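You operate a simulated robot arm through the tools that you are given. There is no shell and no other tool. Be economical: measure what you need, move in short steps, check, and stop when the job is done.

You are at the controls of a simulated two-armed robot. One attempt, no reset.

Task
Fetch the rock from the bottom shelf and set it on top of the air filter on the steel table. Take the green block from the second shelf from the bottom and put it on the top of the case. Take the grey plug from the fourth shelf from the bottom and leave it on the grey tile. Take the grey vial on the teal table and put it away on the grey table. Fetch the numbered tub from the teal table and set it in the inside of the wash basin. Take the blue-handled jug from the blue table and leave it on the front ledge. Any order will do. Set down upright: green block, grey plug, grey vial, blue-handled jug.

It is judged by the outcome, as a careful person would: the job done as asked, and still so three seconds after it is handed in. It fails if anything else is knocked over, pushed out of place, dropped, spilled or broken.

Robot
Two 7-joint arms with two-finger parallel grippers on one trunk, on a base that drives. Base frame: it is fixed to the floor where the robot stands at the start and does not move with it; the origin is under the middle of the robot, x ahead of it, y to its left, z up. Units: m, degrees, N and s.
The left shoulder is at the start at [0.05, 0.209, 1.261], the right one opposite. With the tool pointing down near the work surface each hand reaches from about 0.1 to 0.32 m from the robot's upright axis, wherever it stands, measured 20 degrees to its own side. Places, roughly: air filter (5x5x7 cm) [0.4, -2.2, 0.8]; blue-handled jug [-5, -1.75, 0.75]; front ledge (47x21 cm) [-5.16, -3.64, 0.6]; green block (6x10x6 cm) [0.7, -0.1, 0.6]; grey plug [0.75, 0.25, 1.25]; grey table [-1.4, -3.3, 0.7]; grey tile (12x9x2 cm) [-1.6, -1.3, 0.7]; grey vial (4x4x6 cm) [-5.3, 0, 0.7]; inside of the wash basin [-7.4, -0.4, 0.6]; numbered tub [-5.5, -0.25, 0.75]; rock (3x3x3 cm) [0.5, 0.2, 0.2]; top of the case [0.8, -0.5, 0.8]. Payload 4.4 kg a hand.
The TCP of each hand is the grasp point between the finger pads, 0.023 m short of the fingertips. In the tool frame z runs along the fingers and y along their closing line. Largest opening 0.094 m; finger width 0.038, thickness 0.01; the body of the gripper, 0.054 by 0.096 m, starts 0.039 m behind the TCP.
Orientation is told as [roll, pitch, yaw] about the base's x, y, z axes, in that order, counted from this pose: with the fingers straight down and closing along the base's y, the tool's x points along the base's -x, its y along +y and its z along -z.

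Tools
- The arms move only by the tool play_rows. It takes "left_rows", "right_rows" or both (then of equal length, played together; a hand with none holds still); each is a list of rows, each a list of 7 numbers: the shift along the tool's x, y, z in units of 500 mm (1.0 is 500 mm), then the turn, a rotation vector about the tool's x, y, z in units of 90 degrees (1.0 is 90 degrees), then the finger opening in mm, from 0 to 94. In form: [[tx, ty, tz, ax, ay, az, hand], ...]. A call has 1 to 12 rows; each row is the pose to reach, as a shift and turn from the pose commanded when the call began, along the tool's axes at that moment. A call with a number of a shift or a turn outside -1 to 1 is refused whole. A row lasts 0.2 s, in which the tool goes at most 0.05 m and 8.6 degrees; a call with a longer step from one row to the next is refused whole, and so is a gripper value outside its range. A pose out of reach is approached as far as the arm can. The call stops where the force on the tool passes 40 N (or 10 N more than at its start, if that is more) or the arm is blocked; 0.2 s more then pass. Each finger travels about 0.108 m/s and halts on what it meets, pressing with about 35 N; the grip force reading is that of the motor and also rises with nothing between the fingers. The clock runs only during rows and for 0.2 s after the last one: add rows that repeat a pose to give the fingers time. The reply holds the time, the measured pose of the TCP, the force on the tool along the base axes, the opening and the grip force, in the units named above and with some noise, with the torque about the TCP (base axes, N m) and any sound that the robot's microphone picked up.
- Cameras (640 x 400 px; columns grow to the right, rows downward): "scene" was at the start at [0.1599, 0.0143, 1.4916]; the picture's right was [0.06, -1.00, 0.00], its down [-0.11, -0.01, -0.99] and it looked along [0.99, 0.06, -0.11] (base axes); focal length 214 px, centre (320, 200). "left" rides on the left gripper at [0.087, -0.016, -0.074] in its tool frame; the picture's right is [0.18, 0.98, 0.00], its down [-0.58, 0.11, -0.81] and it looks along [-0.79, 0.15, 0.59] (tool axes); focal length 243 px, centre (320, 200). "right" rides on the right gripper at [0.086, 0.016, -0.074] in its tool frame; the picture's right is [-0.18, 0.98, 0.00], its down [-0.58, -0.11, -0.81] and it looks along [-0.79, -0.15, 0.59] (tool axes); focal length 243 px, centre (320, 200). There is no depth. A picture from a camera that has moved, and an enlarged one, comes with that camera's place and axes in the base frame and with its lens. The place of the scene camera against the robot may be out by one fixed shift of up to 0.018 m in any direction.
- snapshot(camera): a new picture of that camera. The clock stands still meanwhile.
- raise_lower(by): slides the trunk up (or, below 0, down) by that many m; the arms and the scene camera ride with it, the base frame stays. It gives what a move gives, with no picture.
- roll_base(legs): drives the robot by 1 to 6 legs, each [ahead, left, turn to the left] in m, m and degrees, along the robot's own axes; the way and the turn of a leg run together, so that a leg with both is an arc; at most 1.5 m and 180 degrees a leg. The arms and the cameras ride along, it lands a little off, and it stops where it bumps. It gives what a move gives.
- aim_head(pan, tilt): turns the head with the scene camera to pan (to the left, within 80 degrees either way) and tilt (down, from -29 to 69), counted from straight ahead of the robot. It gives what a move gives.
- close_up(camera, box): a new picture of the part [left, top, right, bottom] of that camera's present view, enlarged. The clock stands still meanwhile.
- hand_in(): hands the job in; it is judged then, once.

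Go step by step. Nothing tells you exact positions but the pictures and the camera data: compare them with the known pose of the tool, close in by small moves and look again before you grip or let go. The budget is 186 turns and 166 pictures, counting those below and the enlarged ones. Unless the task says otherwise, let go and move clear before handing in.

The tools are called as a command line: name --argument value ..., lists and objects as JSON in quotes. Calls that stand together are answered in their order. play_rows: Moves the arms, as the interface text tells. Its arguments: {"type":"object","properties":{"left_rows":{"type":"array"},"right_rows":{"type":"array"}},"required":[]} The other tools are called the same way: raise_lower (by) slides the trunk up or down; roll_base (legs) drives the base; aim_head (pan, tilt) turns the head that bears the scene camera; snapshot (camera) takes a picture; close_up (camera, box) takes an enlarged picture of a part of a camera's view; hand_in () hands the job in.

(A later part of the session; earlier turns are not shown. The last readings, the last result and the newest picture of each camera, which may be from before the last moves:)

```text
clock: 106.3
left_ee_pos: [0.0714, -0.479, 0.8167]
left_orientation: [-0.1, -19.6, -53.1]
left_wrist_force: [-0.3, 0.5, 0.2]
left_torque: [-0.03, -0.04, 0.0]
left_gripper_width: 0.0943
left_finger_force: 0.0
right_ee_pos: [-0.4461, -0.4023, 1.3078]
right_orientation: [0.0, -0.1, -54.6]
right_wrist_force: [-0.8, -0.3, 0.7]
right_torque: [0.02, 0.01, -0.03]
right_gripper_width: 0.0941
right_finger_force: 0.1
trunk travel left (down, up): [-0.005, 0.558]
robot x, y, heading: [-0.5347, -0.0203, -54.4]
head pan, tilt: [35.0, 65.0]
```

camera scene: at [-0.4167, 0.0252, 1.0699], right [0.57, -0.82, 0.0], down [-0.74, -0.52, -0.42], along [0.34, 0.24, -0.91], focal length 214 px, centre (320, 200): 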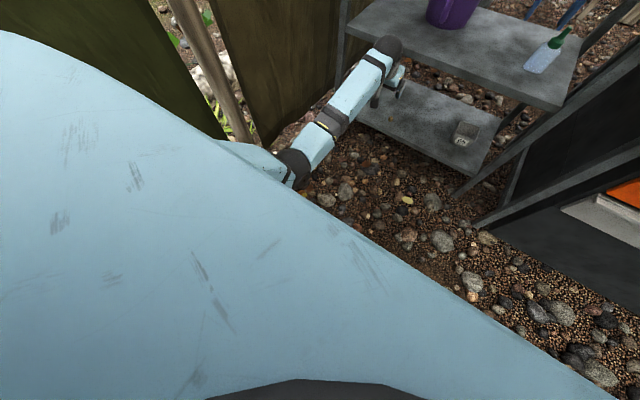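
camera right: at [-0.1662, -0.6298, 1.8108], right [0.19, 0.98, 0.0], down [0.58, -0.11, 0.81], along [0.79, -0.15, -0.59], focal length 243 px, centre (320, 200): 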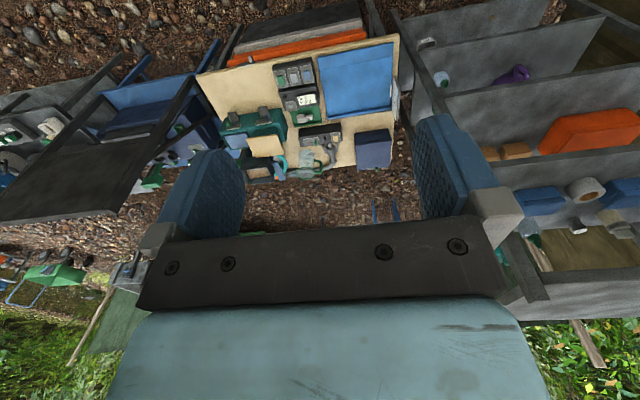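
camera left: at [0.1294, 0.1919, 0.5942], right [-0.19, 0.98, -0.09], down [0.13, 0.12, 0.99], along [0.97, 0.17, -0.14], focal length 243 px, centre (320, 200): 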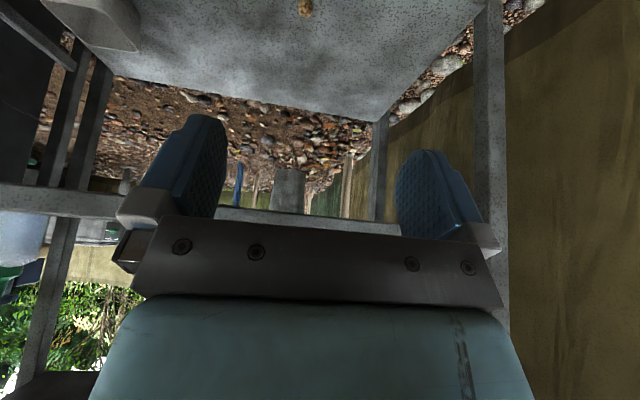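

Now I swing the hand round to the robot's left so it points at the rack again.

play_rows --left_rows '[[0.05, 0.0795, -0.018, -0.0165, 0, -0.046, 94], [0.1, 0.159, -0.035, -0.033, 0, -0.0925, 94], [0.149, 0.2385, -0.053, -0.049, 0, -0.139, 94], [0.199, 0.318, -0.071, -0.066, 0, -0.185, 94], [0.249, 0.3975, -0.088, -0.082, 0, -0.231, 94], [0.299, 0.477, -0.106, -0.0985, 0, -0.278, 94], [0.348, 0.5565, -0.124, -0.115, 0, -0.324, 94], [0.398, 0.636, -0.141, -0.131, 0, -0.37, 94], [0.448, 0.7155, -0.159, -0.148, 0, -0.416, 94], [0.498, 0.795, -0.177, -0.164, 0, -0.463, 94], [0.547, 0.8745, -0.194, -0.181, 0, -0.509, 94], [0.597, 0.954, -0.212, -0.197, 0, -0.555, 94]]'

aim_head --pan 60 --tilt 40

snapshot --camera "scene"

```text
clock: 108.9
left_ee_pos: [0.2648, 0.0618, 0.8141]
left_orientation: [-0.2, -19.5, 0.0]
left_wrist_force: [0.7, 0.4, 0.6]
left_torque: [0.0, 0.01, -0.02]
left_gripper_width: 0.0938
left_finger_force: 0.0
right_ee_pos: [-0.445, -0.401, 1.3071]
right_orientation: [-0.1, 0.0, -54.5]
right_wrist_force: [-0.4, -0.3, -0.2]
right_torque: [-0.01, 0.04, 0.0]
right_gripper_width: 0.094
right_finger_force: 0.1
trunk travel left (down, up): [-0.005, 0.558]
robot x, y, heading: [-0.5321, -0.0215, -54.5]
head pan, tilt: [35.0, 65.0]
```

```text
clock: 109.8
left_ee_pos: [0.2652, 0.0609, 0.8144]
left_orientation: [-0.1, -19.4, -0.2]
left_wrist_force: [-0.9, -0.7, -0.6]
left_torque: [-0.02, -0.01, 0.02]
left_gripper_width: 0.094
left_finger_force: 0.0
right_ee_pos: [-0.4456, -0.4014, 1.3077]
right_orientation: [0.0, 0.0, -54.3]
right_wrist_force: [0.0, -0.4, 0.4]
right_torque: [-0.01, -0.02, 0.04]
right_gripper_width: 0.0937
right_finger_force: 0.1
trunk travel left (down, up): [-0.005, 0.558]
robot x, y, heading: [-0.5363, -0.0207, -54.5]
head pan, tilt: [60.0, 40.0]
```

```text
109 pictures are left
camera scene: at [-0.4119, -0.0581, 1.1027], right [0.1, -1.0, 0.0], down [-0.64, -0.06, -0.77], along [0.76, 0.07, -0.64], focal length 214 px, centre (320, 200)
```

scene: 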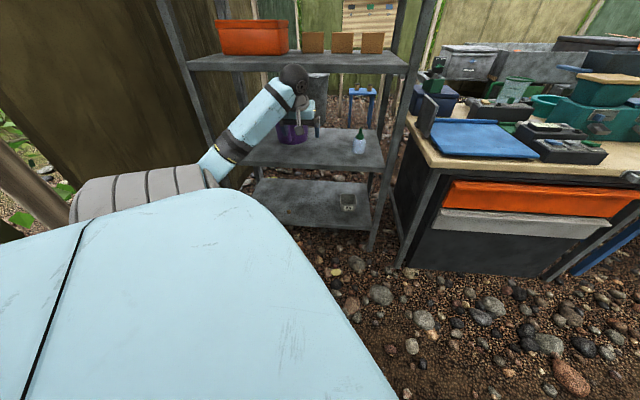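

The arm swung round fine. Lowering again with the arm out to the side.

play_rows --left_rows '[[0.034, 0, 0.079, 0, 0, 0, 94], [0.068, 0, 0.158, 0, 0, 0, 94], [0.103, 0, 0.237, 0, 0, 0, 94], [0.137, 0, 0.316, 0, 0, 0, 94], [0.171, 0, 0.395, 0, 0, 0, 94], [0.205, 0, 0.474, 0, 0, 0, 94], [0.24, 0, 0.553, 0, 0, 0, 94], [0.274, 0, 0.632, 0, 0, 0, 94], [0.308, 0, 0.711, 0, 0, 0, 94], [0.342, 0, 0.79, 0, 0, 0, 94]]'

snapshot --camera "scene"

snapshot --camera "left"

```text
clock: 112.0
left_ee_pos: [0.2336, 0.0604, 0.3837]
left_orientation: [-0.3, -19.4, -0.2]
left_wrist_force: [-0.1, 0.2, -0.4]
left_torque: [0.03, -0.02, 0.02]
left_gripper_width: 0.0941
left_finger_force: 0.1
right_ee_pos: [-0.4456, -0.4023, 1.3073]
right_orientation: [0.1, 0.0, -54.3]
right_wrist_force: [-0.3, 0.1, -0.5]
right_torque: [-0.01, 0.03, 0.01]
right_gripper_width: 0.094
right_finger_force: 0.0
trunk travel left (down, up): [-0.005, 0.558]
robot x, y, heading: [-0.5355, -0.0218, -54.6]
head pan, tilt: [60.0, 40.0]
```

```text
108 pictures are left
camera scene: at [-0.4117, -0.058, 1.1028], right [0.1, -1.0, 0.0], down [-0.64, -0.06, -0.77], along [0.76, 0.07, -0.64], focal length 214 px, centre (320, 200)
```

scene: 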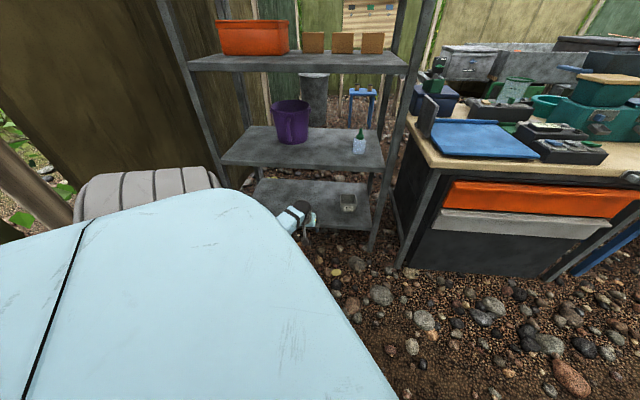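

```text
107 pictures are left
camera left: at [0.1267, 0.0437, 0.4248], right [-0.17, 0.98, -0.06], down [0.28, 0.11, 0.95], along [0.94, 0.14, -0.29], focal length 243 px, centre (320, 200)
```

left: 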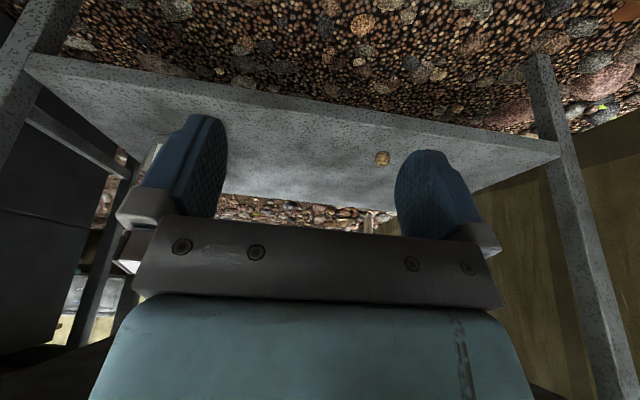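

That works well. The rock is at about (0.461, 0.191, 0.24). I'll lower the hand to just above shelf level outside the rack, then slide the base over partway.

play_rows --left_rows '[[0.025, 0, 0.07, 0, 0, 0, 94], [0.05, 0, 0.14, 0, 0, 0, 94], [0.073, 0, 0.207, 0, 0, 0, 94], [0.073, 0, 0.207, 0, 0, 0, 94]]'

roll_base --legs '[[-0.02, 0.14, 0]]'

snapshot --camera "left"

```text
clock: 113.0
left_ee_pos: [0.2346, 0.0597, 0.275]
left_orientation: [-0.3, -19.4, -0.1]
left_wrist_force: [-0.6, 0.3, 0.8]
left_torque: [-0.01, 0.0, 0.03]
left_gripper_width: 0.094
left_finger_force: 0.1
right_ee_pos: [-0.4473, -0.4014, 1.3066]
right_orientation: [0.0, 0.1, -54.5]
right_wrist_force: [-0.3, 0.5, -0.1]
right_torque: [0.01, 0.0, 0.01]
right_gripper_width: 0.0943
right_finger_force: 0.0
trunk travel left (down, up): [-0.005, 0.558]
robot x, y, heading: [-0.5386, -0.0246, -54.5]
head pan, tilt: [60.0, 40.0]
```

```text
clock: 114.9
left_ee_pos: [0.3347, 0.1562, 0.2747]
left_orientation: [-0.2, -19.4, -0.2]
left_wrist_force: [-0.2, -0.6, 0.1]
left_torque: [0.01, 0.02, 0.0]
left_gripper_width: 0.094
left_finger_force: 0.1
right_ee_pos: [-0.345, -0.3046, 1.3076]
right_orientation: [0.0, 0.0, -54.5]
right_wrist_force: [0.3, -0.1, -0.1]
right_torque: [-0.03, 0.03, -0.02]
right_gripper_width: 0.094
right_finger_force: 0.2
trunk travel left (down, up): [-0.005, 0.558]
robot x, y, heading: [-0.4339, 0.0817, -54.4]
head pan, tilt: [60.0, 40.0]
```

```text
106 pictures are left
camera left: at [0.2275, 0.1393, 0.3151], right [-0.17, 0.98, -0.06], down [0.28, 0.11, 0.95], along [0.94, 0.14, -0.3], focal length 243 px, centre (320, 200)
```

left: 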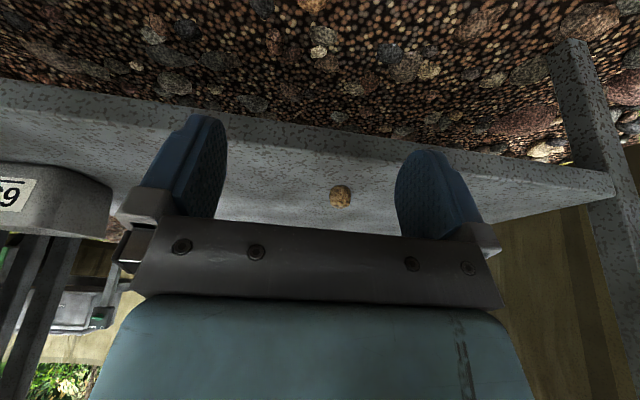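

Rock at about (0.475, 0.2). Driving the hand over it with open fingers straddling.

roll_base --legs '[[0.041, 0.125, 0]]'

snapshot --camera "left"

```text
clock: 116.6
left_ee_pos: [0.46, 0.1955, 0.2746]
left_orientation: [-0.2, -19.4, 0.0]
left_wrist_force: [-0.2, -0.6, -0.3]
left_torque: [0.01, 0.02, -0.02]
left_gripper_width: 0.0942
left_finger_force: 0.1
right_ee_pos: [-0.2195, -0.2655, 1.3071]
right_orientation: [0.0, 0.0, -54.5]
right_wrist_force: [1.0, 0.5, -0.2]
right_torque: [0.0, 0.01, -0.02]
right_gripper_width: 0.094
right_finger_force: 0.1
trunk travel left (down, up): [-0.005, 0.558]
robot x, y, heading: [-0.3082, 0.1157, -54.3]
head pan, tilt: [60.0, 40.0]
```

```text
105 pictures are left
camera left: at [0.3526, 0.1793, 0.3151], right [-0.17, 0.98, -0.06], down [0.28, 0.11, 0.95], along [0.94, 0.14, -0.3], focal length 243 px, centre (320, 200)
```

left: 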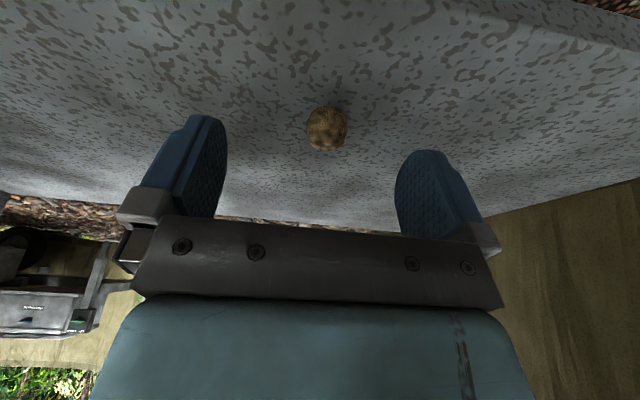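

The rock is centred between the fingers at about (0.482, 0.2, 0.226). Lowering 3 cm with 1.7 cm forward, then closing.

play_rows --left_rows '[[-0.006, 0.005, 0.034, 0, 0, 0, 94], [-0.012, 0.009, 0.068, 0, 0, 0, 94], [-0.012, 0.009, 0.068, 0, 0, 0, 70], [-0.012, 0.009, 0.068, 0, 0, 0, 50], [-0.012, 0.009, 0.068, 0, 0, 0, 30], [-0.012, 0.009, 0.068, 0, 0, 0, 15], [-0.012, 0.009, 0.068, 0, 0, 0, 15]]'

snapshot --camera "left"

```text
clock: 118.2
left_ee_pos: [0.4785, 0.1976, 0.2485]
left_orientation: [-0.4, -19.7, -0.2]
left_wrist_force: [3.0, 1.7, 21.8]
left_torque: [0.27, 0.12, -0.07]
left_gripper_width: 0.0222
left_finger_force: 34.4
right_ee_pos: [-0.223, -0.2665, 1.307]
right_orientation: [0.3, -0.2, -54.5]
right_wrist_force: [0.1, -0.3, -0.5]
right_torque: [0.0, 0.0, -0.05]
right_gripper_width: 0.094
right_finger_force: 0.0
trunk travel left (down, up): [-0.005, 0.558]
robot x, y, heading: [-0.3137, 0.1119, -54.4]
head pan, tilt: [60.0, 40.0]
```

```text
104 pictures are left
camera left: at [0.3706, 0.1818, 0.2877], right [-0.17, 0.98, -0.07], down [0.28, 0.11, 0.95], along [0.95, 0.14, -0.29], focal length 243 px, centre (320, 200)
```

left: 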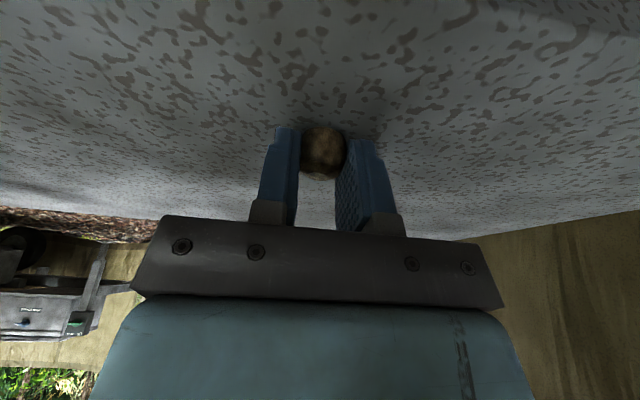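

Fingertips touched the shelf lightly and hold the rock at 22 mm. Lifting 2.5 cm and checking.

play_rows --left_rows '[[-0.009, 0, -0.024, 0, 0, 0, 10], [-0.018, 0, -0.047, 0, 0, 0, 10], [-0.018, 0, -0.047, 0, 0, 0, 10]]'

snapshot --camera "left"

```text
clock: 119.0
left_ee_pos: [0.4762, 0.1999, 0.2693]
left_orientation: [-0.2, -19.3, -0.1]
left_wrist_force: [0.3, 0.4, 0.0]
left_torque: [0.02, -0.02, 0.0]
left_gripper_width: 0.0224
left_finger_force: 34.7
right_ee_pos: [-0.2199, -0.2648, 1.3062]
right_orientation: [0.1, 0.0, -54.4]
right_wrist_force: [-0.3, -0.1, 0.6]
right_torque: [-0.01, 0.0, -0.05]
right_gripper_width: 0.094
right_finger_force: 0.1
trunk travel left (down, up): [-0.005, 0.558]
robot x, y, heading: [-0.3095, 0.1163, -54.4]
head pan, tilt: [60.0, 40.0]
```

```text
103 pictures are left
camera left: at [0.3697, 0.1839, 0.3099], right [-0.17, 0.98, -0.06], down [0.28, 0.11, 0.95], along [0.94, 0.14, -0.3], focal length 243 px, centre (320, 200)
```

left: 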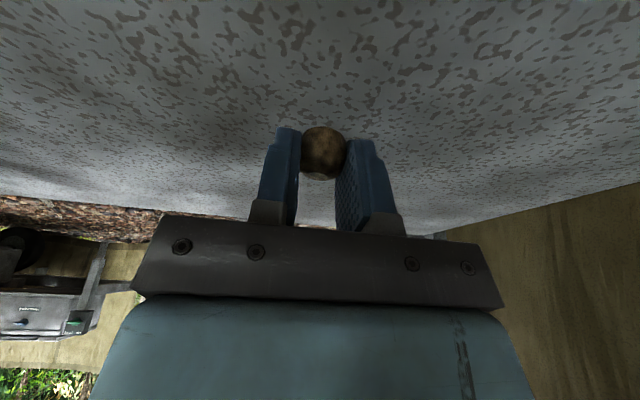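

The rock is held. Backing the hand out of the rack, raising it, and then I'll turn to face along the corridor.

roll_base --legs '[[-0.06, -0.27, 0]]'

play_rows --left_rows '[[-0.034, 0, -0.079, 0, 0, 0, 10], [-0.068, 0, -0.158, 0, 0, 0, 10], [-0.103, 0, -0.237, 0, 0, 0, 10], [-0.137, 0, -0.316, 0, 0, 0, 10], [-0.171, 0, -0.395, 0, 0, 0, 10], [-0.205, 0, -0.474, 0, 0, 0, 10], [-0.24, 0, -0.553, 0, 0, 0, 10], [-0.274, 0, -0.632, 0, 0, 0, 10], [-0.308, 0, -0.711, 0, 0, 0, 10], [-0.342, 0, -0.79, 0, 0, 0, 10]]'

raise_lower --by 0.35

roll_base --legs '[[0, 0, -35]]'

aim_head --pan 0 --tilt 20

snapshot --camera "scene"

```text
clock: 122.0
left_ee_pos: [0.2221, 0.0901, 0.2692]
left_orientation: [-0.2, -19.4, -0.2]
left_wrist_force: [0.1, -0.7, 0.3]
left_torque: [-0.02, 0.0, 0.02]
left_gripper_width: 0.0221
left_finger_force: 35.1
right_ee_pos: [-0.4766, -0.3747, 1.3071]
right_orientation: [0.1, 0.0, -54.5]
right_wrist_force: [0.0, 0.0, -1.0]
right_torque: [-0.01, 0.03, 0.0]
right_gripper_width: 0.094
right_finger_force: 0.0
trunk travel left (down, up): [-0.005, 0.558]
robot x, y, heading: [-0.569, 0.0052, -54.4]
head pan, tilt: [60.0, 40.0]
```

```text
clock: 124.2
left_ee_pos: [0.2522, 0.0909, 0.6991]
left_orientation: [-0.2, -19.4, -0.2]
left_wrist_force: [0.3, 0.3, -0.4]
left_torque: [0.02, 0.0, 0.0]
left_gripper_width: 0.0224
left_finger_force: 34.9
right_ee_pos: [-0.4766, -0.3749, 1.3074]
right_orientation: [0.1, -0.1, -54.6]
right_wrist_force: [-0.3, 0.4, 0.1]
right_torque: [-0.02, -0.01, -0.02]
right_gripper_width: 0.0942
right_finger_force: 0.1
trunk travel left (down, up): [-0.005, 0.558]
robot x, y, heading: [-0.5635, 0.0096, -54.6]
head pan, tilt: [60.0, 40.0]
```

```text
clock: 127.6
left_ee_pos: [0.254, 0.0924, 1.0488]
left_orientation: [-0.1, -19.4, -0.3]
left_wrist_force: [-0.1, -0.2, -0.4]
left_torque: [0.01, -0.02, 0.02]
left_gripper_width: 0.0225
left_finger_force: 34.7
right_ee_pos: [-0.4761, -0.3751, 1.6577]
right_orientation: [0.1, 0.0, -54.6]
right_wrist_force: [0.2, 0.0, 0.4]
right_torque: [0.03, 0.03, 0.02]
right_gripper_width: 0.094
right_finger_force: 0.1
trunk travel left (down, up): [-0.355, 0.208]
robot x, y, heading: [-0.5655, 0.0094, -54.4]
head pan, tilt: [60.0, 40.0]
```

```text
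clock: 129.7
left_ee_pos: [0.1541, -0.3908, 1.0485]
left_orientation: [-0.2, -19.4, -35.1]
left_wrist_force: [0.1, 0.9, -0.2]
left_torque: [0.0, -0.02, 0.0]
left_gripper_width: 0.0221
left_finger_force: 35.1
right_ee_pos: [-0.7108, -0.3578, 1.6574]
right_orientation: [0.0, 0.0, -89.3]
right_wrist_force: [0.5, 0.0, 0.7]
right_torque: [-0.01, -0.02, 0.0]
right_gripper_width: 0.0937
right_finger_force: 0.1
trunk travel left (down, up): [-0.355, 0.208]
robot x, y, heading: [-0.565, 0.0104, -89.6]
head pan, tilt: [60.0, 40.0]
```

```text
clock: 131.0
left_ee_pos: [0.1547, -0.3913, 1.0493]
left_orientation: [-0.2, -19.4, -35.1]
left_wrist_force: [0.2, -0.7, -0.5]
left_torque: [0.0, 0.02, 0.03]
left_gripper_width: 0.022
left_finger_force: 34.9
right_ee_pos: [-0.7111, -0.3565, 1.6576]
right_orientation: [0.0, 0.0, -89.5]
right_wrist_force: [-0.5, 0.3, 1.0]
right_torque: [0.01, -0.03, 0.01]
right_gripper_width: 0.094
right_finger_force: 0.1
trunk travel left (down, up): [-0.355, 0.208]
robot x, y, heading: [-0.566, 0.0062, -89.5]
head pan, tilt: [0.0, 20.0]
```

```text
102 pictures are left
camera scene: at [-0.5631, -0.1443, 1.4842], right [-1.0, -0.01, 0.0], down [0.0, 0.34, -0.94], along [0.01, -0.94, -0.34], focal length 214 px, centre (320, 200)
```

scene: 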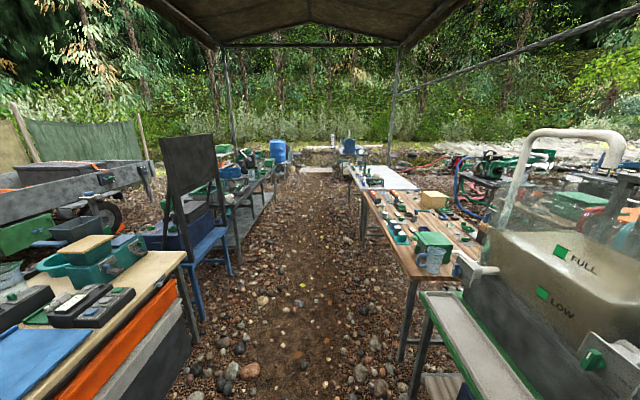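

The corridor is clear, with the steel table ahead on the left past the blue stool. I'll tuck the left hand to point forward, then drive along.

play_rows --left_rows '[[0.042, -0.072, -0.015, 0.022, 0, 0.063, 10], [0.084, -0.144, -0.03, 0.044, 0, 0.127, 10], [0.126, -0.216, -0.044, 0.067, 0, 0.19, 10], [0.168, -0.288, -0.059, 0.089, 0, 0.253, 10], [0.21, -0.36, -0.074, 0.111, 0, 0.317, 10], [0.251, -0.432, -0.089, 0.133, 0, 0.38, 10], [0.293, -0.504, -0.103, 0.156, 0, 0.443, 10], [0.335, -0.576, -0.118, 0.178, 0, 0.507, 10], [0.377, -0.648, -0.133, 0.2, 0, 0.57, 10]]'

roll_base --legs '[[0.0, 0.1, 0], [1.4, 0, 0]]'

aim_head --pan 45 --tilt 25

snapshot --camera "scene"

aim_head --pan -45 --tilt 25

snapshot --camera "scene"

```text
clock: 133.0
left_ee_pos: [-0.1957, -0.5419, 1.0514]
left_orientation: [0.0, -19.5, -89.6]
left_wrist_force: [0.2, 0.1, -1.6]
left_torque: [-0.01, -0.02, 0.01]
left_gripper_width: 0.0222
left_finger_force: 35.0
right_ee_pos: [-0.711, -0.3574, 1.656]
right_orientation: [0.1, 0.0, -89.5]
right_wrist_force: [-0.4, -0.9, 0.4]
right_torque: [-0.01, -0.03, 0.01]
right_gripper_width: 0.0944
right_finger_force: 0.0
trunk travel left (down, up): [-0.355, 0.208]
robot x, y, heading: [-0.564, 0.0092, -89.5]
head pan, tilt: [0.0, 20.0]
```

```text
clock: 141.1
left_ee_pos: [-0.0922, -1.9369, 1.0498]
left_orientation: [0.0, -19.6, -90.0]
left_wrist_force: [0.4, 0.3, -0.8]
left_torque: [0.03, -0.02, 0.02]
left_gripper_width: 0.0222
left_finger_force: 35.7
right_ee_pos: [-0.6052, -1.7487, 1.6572]
right_orientation: [0.0, 0.0, -89.9]
right_wrist_force: [0.5, -0.2, -0.1]
right_torque: [0.02, -0.01, 0.0]
right_gripper_width: 0.0938
right_finger_force: 0.1
trunk travel left (down, up): [-0.355, 0.208]
robot x, y, heading: [-0.4598, -1.3851, -89.9]
head pan, tilt: [0.0, 20.0]
```

```text
clock: 142.2
left_ee_pos: [-0.0932, -1.9366, 1.0506]
left_orientation: [-0.1, -19.5, -90.0]
left_wrist_force: [0.0, -0.7, 1.7]
left_torque: [-0.02, -0.02, 0.03]
left_gripper_width: 0.0219
left_finger_force: 34.7
right_ee_pos: [-0.6053, -1.7478, 1.6577]
right_orientation: [0.0, 0.0, -90.0]
right_wrist_force: [-0.7, 0.0, -0.1]
right_torque: [0.03, 0.01, 0.01]
right_gripper_width: 0.0942
right_finger_force: 0.1
trunk travel left (down, up): [-0.355, 0.208]
robot x, y, heading: [-0.458, -1.384, -89.5]
head pan, tilt: [45.0, 25.0]
```

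```text
101 pictures are left
camera scene: at [-0.3922, -1.5087, 1.4761], right [-0.71, -0.71, 0.0], down [-0.3, 0.3, -0.91], along [0.64, -0.64, -0.42], focal length 214 px, centre (320, 200)
```

scene: 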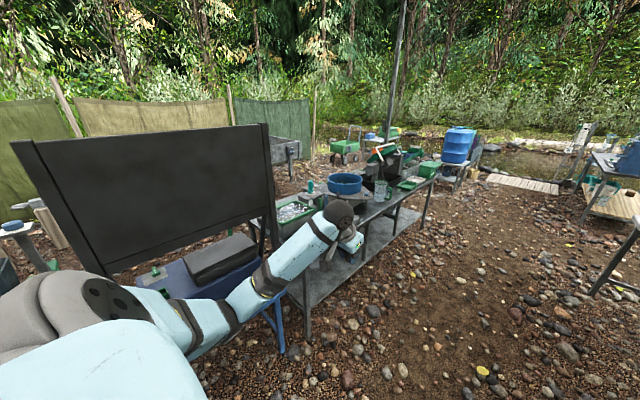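

```text
clock: 143.8
left_ee_pos: [-0.0925, -1.9369, 1.05]
left_orientation: [-0.1, -19.6, -89.9]
left_wrist_force: [-1.0, -0.3, -1.6]
left_torque: [0.03, -0.01, 0.03]
left_gripper_width: 0.0219
left_finger_force: 35.0
right_ee_pos: [-0.6071, -1.7481, 1.6574]
right_orientation: [0.0, -0.1, -89.8]
right_wrist_force: [0.1, 0.3, -0.6]
right_torque: [0.01, -0.01, -0.04]
right_gripper_width: 0.0941
right_finger_force: 0.1
trunk travel left (down, up): [-0.355, 0.208]
robot x, y, heading: [-0.4575, -1.3859, -89.8]
head pan, tilt: [-45.0, 25.0]
```

```text
100 pictures are left
camera scene: at [-0.5224, -1.5087, 1.4761], right [-0.71, 0.71, 0.0], down [0.3, 0.3, -0.91], along [-0.64, -0.64, -0.42], focal length 214 px, centre (320, 200)
```

scene: 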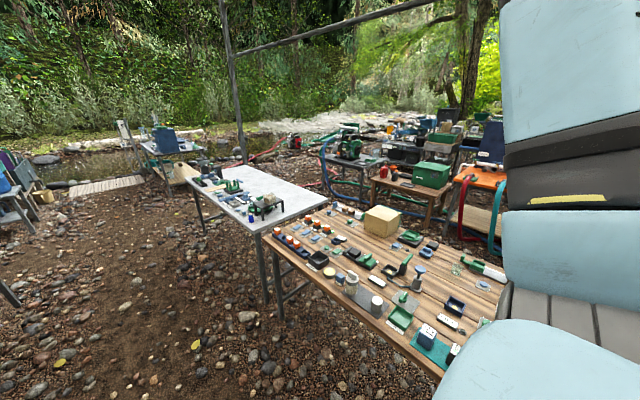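

The steel table is ahead on the left past the board. I'll raise a bit, drive on, and turn to face it.

raise_lower --by 0.15

roll_base --legs '[[1.15, 0, 0], [0, 0, 90]]'

aim_head --pan 5 --tilt 35

snapshot --camera "scene"

snapshot --camera "left"

```text
clock: 145.6
left_ee_pos: [-0.0935, -1.9383, 1.1986]
left_orientation: [0.0, -19.5, -89.9]
left_wrist_force: [0.6, 0.6, -0.8]
left_torque: [0.03, -0.01, 0.02]
left_gripper_width: 0.022
left_finger_force: 34.8
right_ee_pos: [-0.6067, -1.7488, 1.8063]
right_orientation: [0.1, 0.0, -89.9]
right_wrist_force: [0.1, 0.5, -0.4]
right_torque: [0.02, -0.01, 0.0]
right_gripper_width: 0.0942
right_finger_force: 0.2
trunk travel left (down, up): [-0.505, 0.058]
robot x, y, heading: [-0.4623, -1.383, -89.8]
head pan, tilt: [-45.0, 25.0]
```

```text
clock: 155.3
left_ee_pos: [0.0938, -2.1681, 1.2005]
left_orientation: [0.0, -19.6, 0.0]
left_wrist_force: [0.4, -0.1, -0.1]
left_torque: [0.03, -0.02, 0.01]
left_gripper_width: 0.0221
left_finger_force: 34.5
right_ee_pos: [-0.0956, -2.6817, 1.808]
right_orientation: [0.0, 0.1, 0.2]
right_wrist_force: [-0.5, -0.5, -0.7]
right_torque: [0.01, -0.02, -0.03]
right_gripper_width: 0.094
right_finger_force: 0.1
trunk travel left (down, up): [-0.505, 0.058]
robot x, y, heading: [-0.4594, -2.536, 0.3]
head pan, tilt: [-45.0, 25.0]
```

```text
clock: 156.4
left_ee_pos: [0.0934, -2.1689, 1.1998]
left_orientation: [-0.1, -19.6, -0.1]
left_wrist_force: [0.0, -0.2, 0.8]
left_torque: [-0.01, 0.02, 0.01]
left_gripper_width: 0.0222
left_finger_force: 35.3
right_ee_pos: [-0.0943, -2.6815, 1.8071]
right_orientation: [0.1, 0.0, 0.2]
right_wrist_force: [-0.3, 0.1, -0.7]
right_torque: [-0.04, 0.0, -0.01]
right_gripper_width: 0.094
right_finger_force: 0.1
trunk travel left (down, up): [-0.505, 0.058]
robot x, y, heading: [-0.4602, -2.5368, -0.0]
head pan, tilt: [5.0, 35.0]
```

```text
99 pictures are left
camera scene: at [-0.3029, -2.5173, 1.6104], right [0.09, -1.0, 0.0], down [-0.57, -0.05, -0.82], along [0.82, 0.07, -0.57], focal length 214 px, centre (320, 200)
```

scene: 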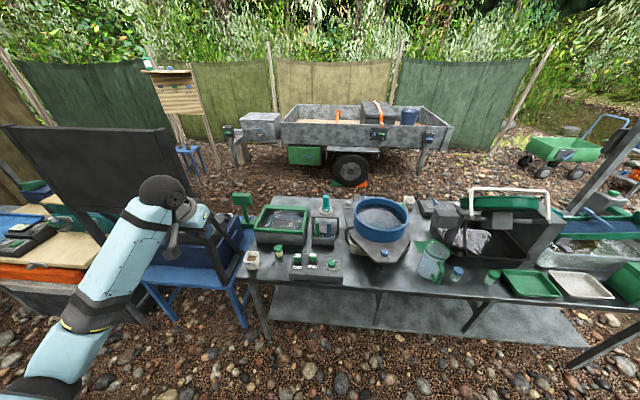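

```text
98 pictures are left
camera left: at [-0.0138, -2.1853, 1.2402], right [-0.17, 0.98, -0.06], down [0.28, 0.11, 0.95], along [0.94, 0.15, -0.29], focal length 243 px, centre (320, 200)
```

left: 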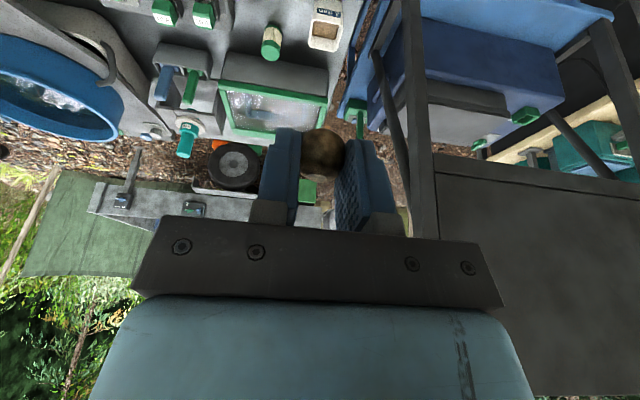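

I see a beige box and a small green-capped piece at the front-left of the steel table. Enlarging both views.

close_up --camera "scene" --box '[225, 180, 385, 290]'

close_up --camera "left" --box '[140, 0, 380, 150]'

```text
3.64 times, centred on (305, 235) of scene
camera zoom: at [-0.3029, -2.5173, 1.6104], right [0.09, -1.0, 0.0], down [-0.57, -0.05, -0.82], along [0.82, 0.07, -0.57], focal length 780 px, centre (374, 73)
```

zoom: 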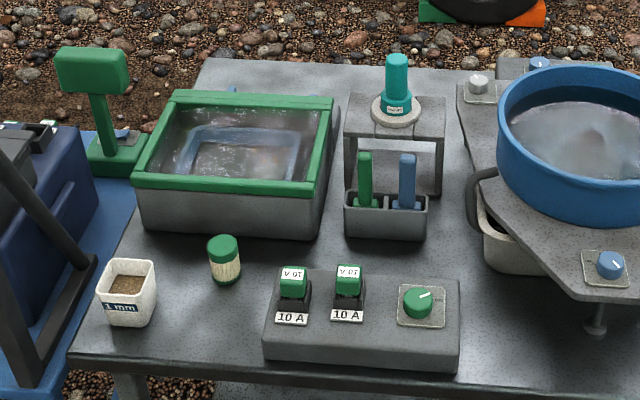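

```text
2.67 times, centred on (260, 75) of left
camera zoom: at [-0.0138, -2.1853, 1.2402], right [-0.17, 0.98, -0.06], down [0.28, 0.11, 0.95], along [0.94, 0.15, -0.29], focal length 647 px, centre (480, 533)
```

zoom: 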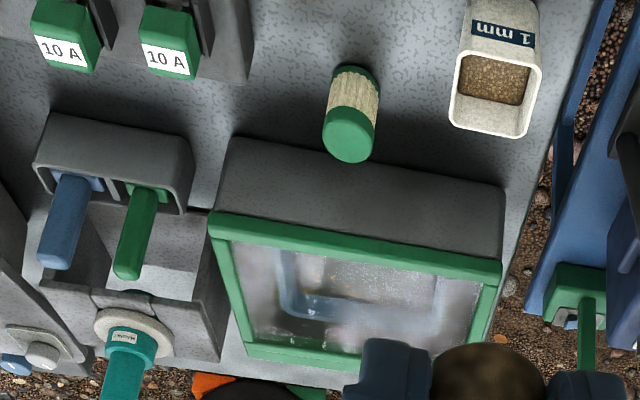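

The green-capped ribbed cylinder is the air filter; its top is at about (0.40, -2.245, 0.793). I'll bring the rock over it at height and look again.

roll_base --legs '[[0.2, -0.076, 0]]'

play_rows --left_rows '[[-0.065, 0, 0.023, 0, 0, 0, 10], [-0.13, 0, 0.046, 0, 0, 0, 10], [-0.186, 0, 0.065, 0, 0, 0, 10], [-0.186, 0, 0.065, 0, 0, 0, 10]]'

raise_lower --by -0.25

snapshot --camera "left"

aim_head --pan 22 --tilt 40

snapshot --camera "scene"

```text
clock: 158.1
left_ee_pos: [0.2927, -2.2426, 1.2]
left_orientation: [-0.2, -19.6, 0.1]
left_wrist_force: [-0.3, -0.8, 0.5]
left_torque: [-0.04, -0.02, 0.03]
left_gripper_width: 0.022
left_finger_force: 34.8
right_ee_pos: [0.1019, -2.7552, 1.8078]
right_orientation: [-0.1, -0.2, 0.1]
right_wrist_force: [-0.5, -0.4, 0.0]
right_torque: [-0.01, -0.02, -0.02]
right_gripper_width: 0.0939
right_finger_force: 0.1
trunk travel left (down, up): [-0.505, 0.058]
robot x, y, heading: [-0.2553, -2.6061, -0.1]
head pan, tilt: [5.0, 35.0]
```

```text
clock: 159.1
left_ee_pos: [0.3927, -2.2441, 1.2013]
left_orientation: [-0.2, -19.6, 0.1]
left_wrist_force: [0.1, 0.4, -1.0]
left_torque: [-0.01, 0.0, 0.02]
left_gripper_width: 0.0221
left_finger_force: 35.1
right_ee_pos: [0.1041, -2.757, 1.808]
right_orientation: [-0.1, -0.2, 0.1]
right_wrist_force: [-0.5, 0.4, 0.5]
right_torque: [0.0, -0.02, -0.01]
right_gripper_width: 0.0943
right_finger_force: 0.1
trunk travel left (down, up): [-0.505, 0.058]
robot x, y, heading: [-0.259, -2.6086, 0.1]
head pan, tilt: [5.0, 35.0]
```

```text
clock: 161.7
left_ee_pos: [0.3923, -2.2431, 0.9502]
left_orientation: [-0.1, -19.6, 0.1]
left_wrist_force: [-0.2, 0.2, -0.3]
left_torque: [-0.07, 0.0, -0.01]
left_gripper_width: 0.0218
left_finger_force: 35.0
right_ee_pos: [0.1037, -2.758, 1.558]
right_orientation: [0.0, -0.1, 0.1]
right_wrist_force: [-0.3, 0.1, -0.4]
right_torque: [0.01, -0.01, -0.03]
right_gripper_width: 0.094
right_finger_force: 0.1
trunk travel left (down, up): [-0.255, 0.308]
robot x, y, heading: [-0.2586, -2.6067, 0.3]
head pan, tilt: [5.0, 35.0]
```

```text
95 pictures are left
camera left: at [0.2852, -2.2603, 0.9905], right [-0.17, 0.98, -0.06], down [0.28, 0.11, 0.95], along [0.94, 0.15, -0.29], focal length 243 px, centre (320, 200)
```

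left: 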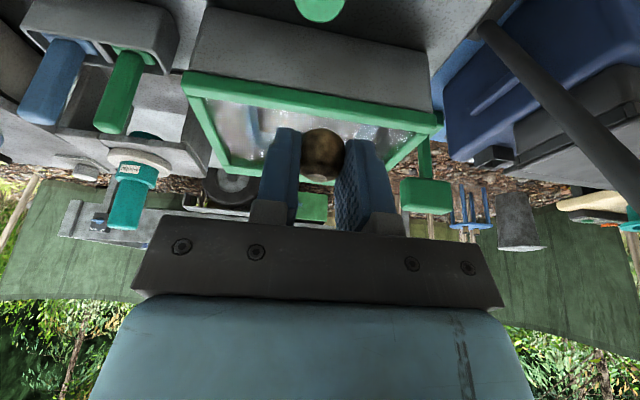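

```text
clock: 162.5
left_ee_pos: [0.3937, -2.244, 0.9498]
left_orientation: [-0.1, -19.6, 0.0]
left_wrist_force: [-0.4, -0.2, -0.3]
left_torque: [0.01, 0.02, -0.01]
left_gripper_width: 0.0222
left_finger_force: 35.2
right_ee_pos: [0.1042, -2.7575, 1.5562]
right_orientation: [0.1, 0.1, 0.1]
right_wrist_force: [0.6, 0.5, 0.3]
right_torque: [0.0, 0.03, 0.01]
right_gripper_width: 0.094
right_finger_force: 0.2
trunk travel left (down, up): [-0.255, 0.308]
robot x, y, heading: [-0.2612, -2.6087, 0.1]
head pan, tilt: [22.0, 40.0]
```

```text
94 pictures are left
camera scene: at [-0.1118, -2.5683, 1.3528], right [0.38, -0.93, 0.0], down [-0.6, -0.24, -0.77], along [0.71, 0.29, -0.64], focal length 214 px, centre (320, 200)
```

scene: 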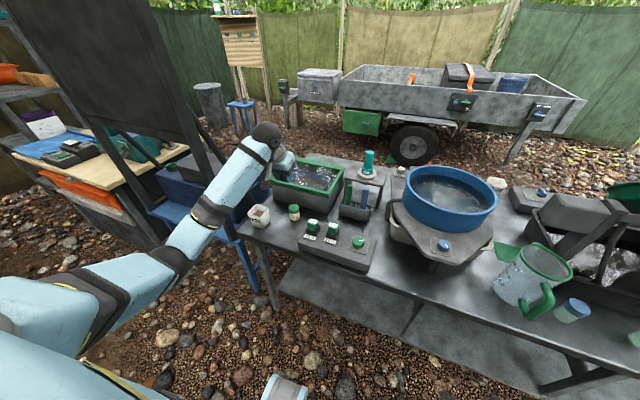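

The filter cap's centre is about (0.408, -2.246). I'll descend to 3 cm above it and inspect.

play_rows --left_rows '[[0.014, -0.002, 0.062, 0, 0, 0, 10], [0.028, -0.004, 0.125, 0, 0, 0, 10], [0.042, -0.004, 0.187, 0, 0, 0, 10], [0.042, -0.004, 0.187, 0, 0, 0, 10]]'

close_up --camera "left" --box '[220, 0, 420, 200]'

close_up --camera "scene" --box '[240, 150, 368, 250]'

```text
clock: 163.5
left_ee_pos: [0.4056, -2.2453, 0.8555]
left_orientation: [0.1, -19.6, 0.0]
left_wrist_force: [-0.3, 0.6, -0.5]
left_torque: [0.01, 0.04, -0.03]
left_gripper_width: 0.0221
left_finger_force: 35.6
right_ee_pos: [0.1046, -2.7561, 1.5576]
right_orientation: [0.1, 0.0, 0.0]
right_wrist_force: [-0.6, 0.8, -0.6]
right_torque: [-0.01, 0.0, -0.02]
right_gripper_width: 0.094
right_finger_force: 0.1
trunk travel left (down, up): [-0.255, 0.308]
robot x, y, heading: [-0.2567, -2.608, 0.2]
head pan, tilt: [22.0, 40.0]
```

```text
2.00 times, centred on (320, 100) of left
camera zoom: at [0.2969, -2.2618, 0.8947], right [-0.17, 0.98, -0.06], down [0.28, 0.11, 0.95], along [0.94, 0.15, -0.29], focal length 485 px, centre (320, 400)
```

zoom: 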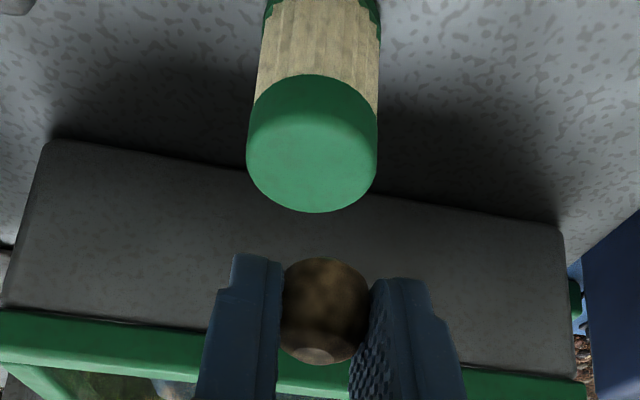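

```text
4.00 times, centred on (304, 200) of scene
camera zoom: at [-0.1121, -2.5684, 1.3529], right [0.38, -0.93, 0.0], down [-0.6, -0.24, -0.77], along [0.71, 0.29, -0.64], focal length 858 px, centre (384, 200)
```

zoom: 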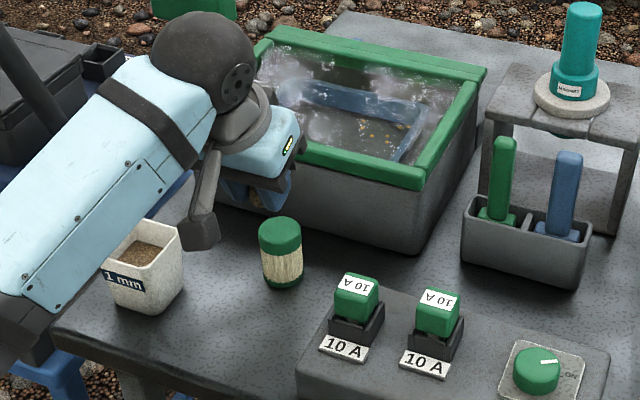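

Refining: the cap centre is about (0.419, -2.249) with its top near z 0.78. I'll shift 1 cm forward and 5 mm right, then descend carefully.

play_rows --left_rows '[[-0.015, -0.01, 0.015, 0, 0, 0, 10], [-0.009, -0.01, 0.035, 0, 0, 0, 10], [-0.003, -0.01, 0.052, 0, 0, 0, 10], [0.003, -0.01, 0.068, 0, 0, 0, 10], [0.007, -0.01, 0.078, 0, 0, 0, 10]]'

close_up --camera "left" --box '[220, 0, 420, 200]'

close_up --camera "scene" --box '[270, 170, 334, 220]'

```text
clock: 164.7
left_ee_pos: [0.4149, -2.2497, 0.8177]
left_orientation: [0.0, -19.6, 0.0]
left_wrist_force: [0.1, 0.1, 0.3]
left_torque: [-0.03, -0.01, -0.03]
left_gripper_width: 0.0221
left_finger_force: 35.0
right_ee_pos: [0.1059, -2.7566, 1.557]
right_orientation: [0.1, 0.0, 0.1]
right_wrist_force: [0.5, 0.3, -0.7]
right_torque: [-0.02, 0.04, -0.03]
right_gripper_width: 0.0941
right_finger_force: 0.1
trunk travel left (down, up): [-0.255, 0.308]
robot x, y, heading: [-0.2604, -2.6073, 0.1]
head pan, tilt: [22.0, 40.0]
```

```text
2.00 times, centred on (320, 100) of left
camera zoom: at [0.3068, -2.2674, 0.8575], right [-0.17, 0.98, -0.06], down [0.28, 0.11, 0.95], along [0.95, 0.15, -0.29], focal length 485 px, centre (320, 400)
```

zoom: 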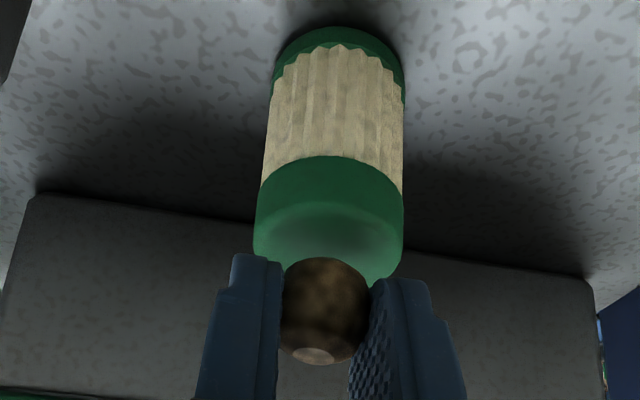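

```text
8.00 times, centred on (302, 195) of scene
camera zoom: at [-0.1118, -2.5682, 1.3528], right [0.38, -0.93, 0.0], down [-0.6, -0.24, -0.77], along [0.71, 0.29, -0.64], focal length 1716 px, centre (464, 240)
```

zoom: 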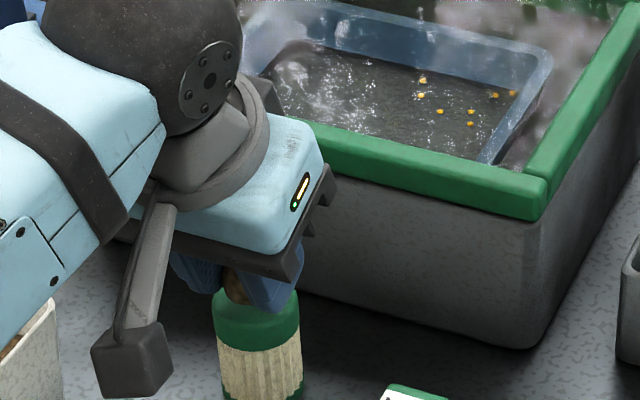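

The rock is lined up over the cap. Descending in 2 mm steps until contact.

play_rows --left_rows '[[0.0013, 0, 0.0038, 0, 0, 0, 10], [0.0027, 0, 0.0075, 0, 0, 0, 10], [0.004, 0, 0.0113, 0, 0, 0, 10]]'

close_up --camera "left" --box '[220, 0, 420, 200]'

```text
clock: 165.5
left_ee_pos: [0.414, -2.2507, 0.8115]
left_orientation: [0.0, -19.5, 0.0]
left_wrist_force: [-0.7, 0.1, -0.5]
left_torque: [0.01, -0.01, 0.01]
left_gripper_width: 0.0221
left_finger_force: 34.9
right_ee_pos: [0.1045, -2.7565, 1.5565]
right_orientation: [0.0, 0.1, 0.0]
right_wrist_force: [-1.0, 0.2, -0.4]
right_torque: [-0.01, 0.02, 0.0]
right_gripper_width: 0.0941
right_finger_force: 0.0
trunk travel left (down, up): [-0.255, 0.308]
robot x, y, heading: [-0.2553, -2.609, 0.5]
head pan, tilt: [22.0, 40.0]
```

```text
2.00 times, centred on (320, 100) of left
camera zoom: at [0.3067, -2.2671, 0.8515], right [-0.17, 0.98, -0.06], down [0.28, 0.11, 0.95], along [0.94, 0.15, -0.29], focal length 485 px, centre (320, 400)
```

zoom: 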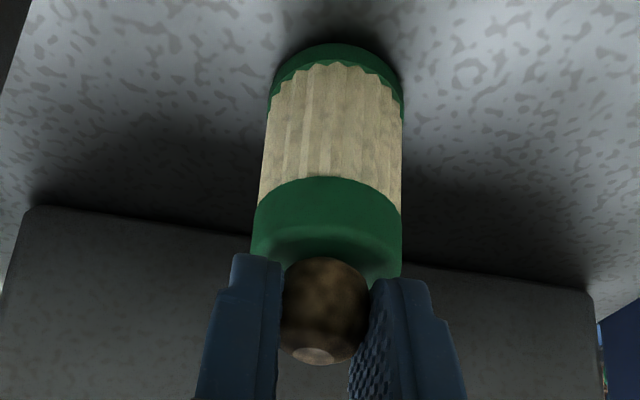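

No contact yet; continuing.

play_rows --left_rows '[[0.001, 0, 0.0028, 0, 0, 0, 10], [0.002, 0, 0.0056, 0, 0, 0, 10], [0.003, 0, 0.0084, 0, 0, 0, 10]]'

```text
clock: 166.3
left_ee_pos: [0.4139, -2.2504, 0.8095]
left_orientation: [0.0, -19.8, 0.0]
left_wrist_force: [0.2, -0.2, 12.2]
left_torque: [-0.04, -0.03, -0.01]
left_gripper_width: 0.0223
left_finger_force: 35.3
right_ee_pos: [0.1047, -2.7571, 1.5574]
right_orientation: [0.2, -0.1, 0.2]
right_wrist_force: [0.8, -0.1, 0.2]
right_torque: [0.02, 0.0, -0.01]
right_gripper_width: 0.094
right_finger_force: 0.1
trunk travel left (down, up): [-0.255, 0.308]
robot x, y, heading: [-0.2604, -2.606, 0.1]
head pan, tilt: [22.0, 40.0]
```

Contact at 12 N. I'll relax the pressure slightly, open slowly, and rise.

play_rows --left_rows '[[-0.0018, 0, -0.005, 0, 0, 0, 10], [-0.0018, 0, -0.005, 0, 0, 0, 24], [-0.0018, 0, -0.005, 0, 0, 0, 28], [-0.0018, 0, -0.005, 0, 0, 0, 34], [-0.0018, 0, -0.005, 0, 0, 0, 44], [-0.0018, 0, -0.005, 0, 0, 0, 56], [-0.0018, 0, -0.005, 0, 0, 0, 60]]'

close_up --camera "left" --box '[220, 0, 420, 200]'

```text
clock: 167.9
left_ee_pos: [0.4144, -2.2496, 0.8096]
left_orientation: [-0.1, -19.6, -0.1]
left_wrist_force: [0.7, -0.1, -0.7]
left_torque: [-0.01, 0.05, 0.05]
left_gripper_width: 0.0598
left_finger_force: 0.0
right_ee_pos: [0.1057, -2.7562, 1.5569]
right_orientation: [-0.1, -0.2, 0.2]
right_wrist_force: [-0.3, -0.6, 0.6]
right_torque: [-0.01, -0.02, 0.01]
right_gripper_width: 0.0938
right_finger_force: 0.2
trunk travel left (down, up): [-0.255, 0.308]
robot x, y, heading: [-0.2572, -2.6099, 0.3]
head pan, tilt: [22.0, 40.0]
```

```text
2.00 times, centred on (320, 100) of left
camera zoom: at [0.3065, -2.2674, 0.8498], right [-0.17, 0.98, -0.06], down [0.28, 0.11, 0.95], along [0.94, 0.15, -0.29], focal length 485 px, centre (320, 400)
```

zoom: 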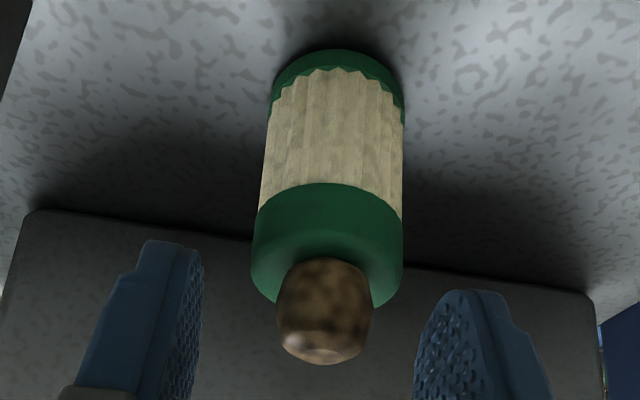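

The rock rests on the filter. Rising straight up and checking.

play_rows --left_rows '[[-0.01, 0, -0.028, 0, 0, 0, 60], [-0.03, 0, -0.085, 0, 0, 0, 60], [-0.06, 0, -0.17, 0, 0, 0, 60], [-0.09, 0, -0.255, 0, 0, 0, 60], [-0.12, 0, -0.34, 0, 0, 0, 60]]'

roll_base --legs '[[-0.2, 0, 0]]'

close_up --camera "scene" --box '[240, 130, 400, 230]'

```text
clock: 169.1
left_ee_pos: [0.4138, -2.25, 0.9908]
left_orientation: [0.1, -19.6, -0.1]
left_wrist_force: [-0.4, 0.2, 0.0]
left_torque: [-0.01, 0.01, 0.0]
left_gripper_width: 0.06
left_finger_force: 0.0
right_ee_pos: [0.1053, -2.7579, 1.5566]
right_orientation: [0.2, -0.1, 0.2]
right_wrist_force: [-0.9, -0.6, 0.0]
right_torque: [0.03, 0.02, 0.0]
right_gripper_width: 0.094
right_finger_force: 0.0
trunk travel left (down, up): [-0.255, 0.308]
robot x, y, heading: [-0.2598, -2.6094, 0.2]
head pan, tilt: [22.0, 40.0]
```

```text
clock: 170.7
left_ee_pos: [0.2158, -2.2493, 0.9899]
left_orientation: [-0.1, -19.6, 0.0]
left_wrist_force: [0.3, 0.2, 0.1]
left_torque: [0.01, -0.01, -0.01]
left_gripper_width: 0.0602
left_finger_force: 0.1
right_ee_pos: [-0.0941, -2.7559, 1.5566]
right_orientation: [0.0, -0.1, 0.1]
right_wrist_force: [-0.8, 0.2, -0.3]
right_torque: [-0.02, -0.05, 0.01]
right_gripper_width: 0.0937
right_finger_force: 0.0
trunk travel left (down, up): [-0.255, 0.308]
robot x, y, heading: [-0.4593, -2.6089, 0.3]
head pan, tilt: [22.0, 40.0]
```

```text
4.00 times, centred on (320, 180) of scene
camera zoom: at [-0.3112, -2.5684, 1.3528], right [0.38, -0.93, 0.0], down [-0.6, -0.24, -0.77], along [0.71, 0.29, -0.64], focal length 858 px, centre (320, 280)
```

zoom: 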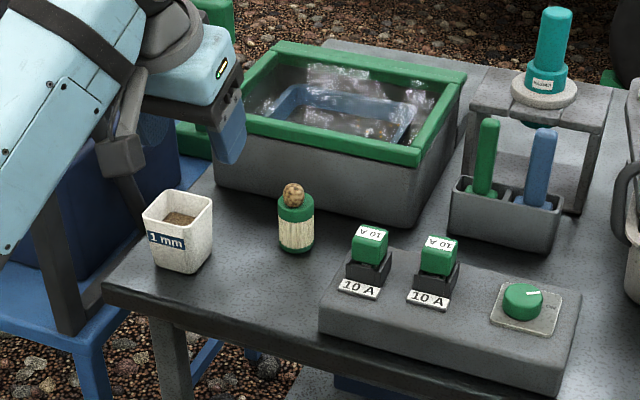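

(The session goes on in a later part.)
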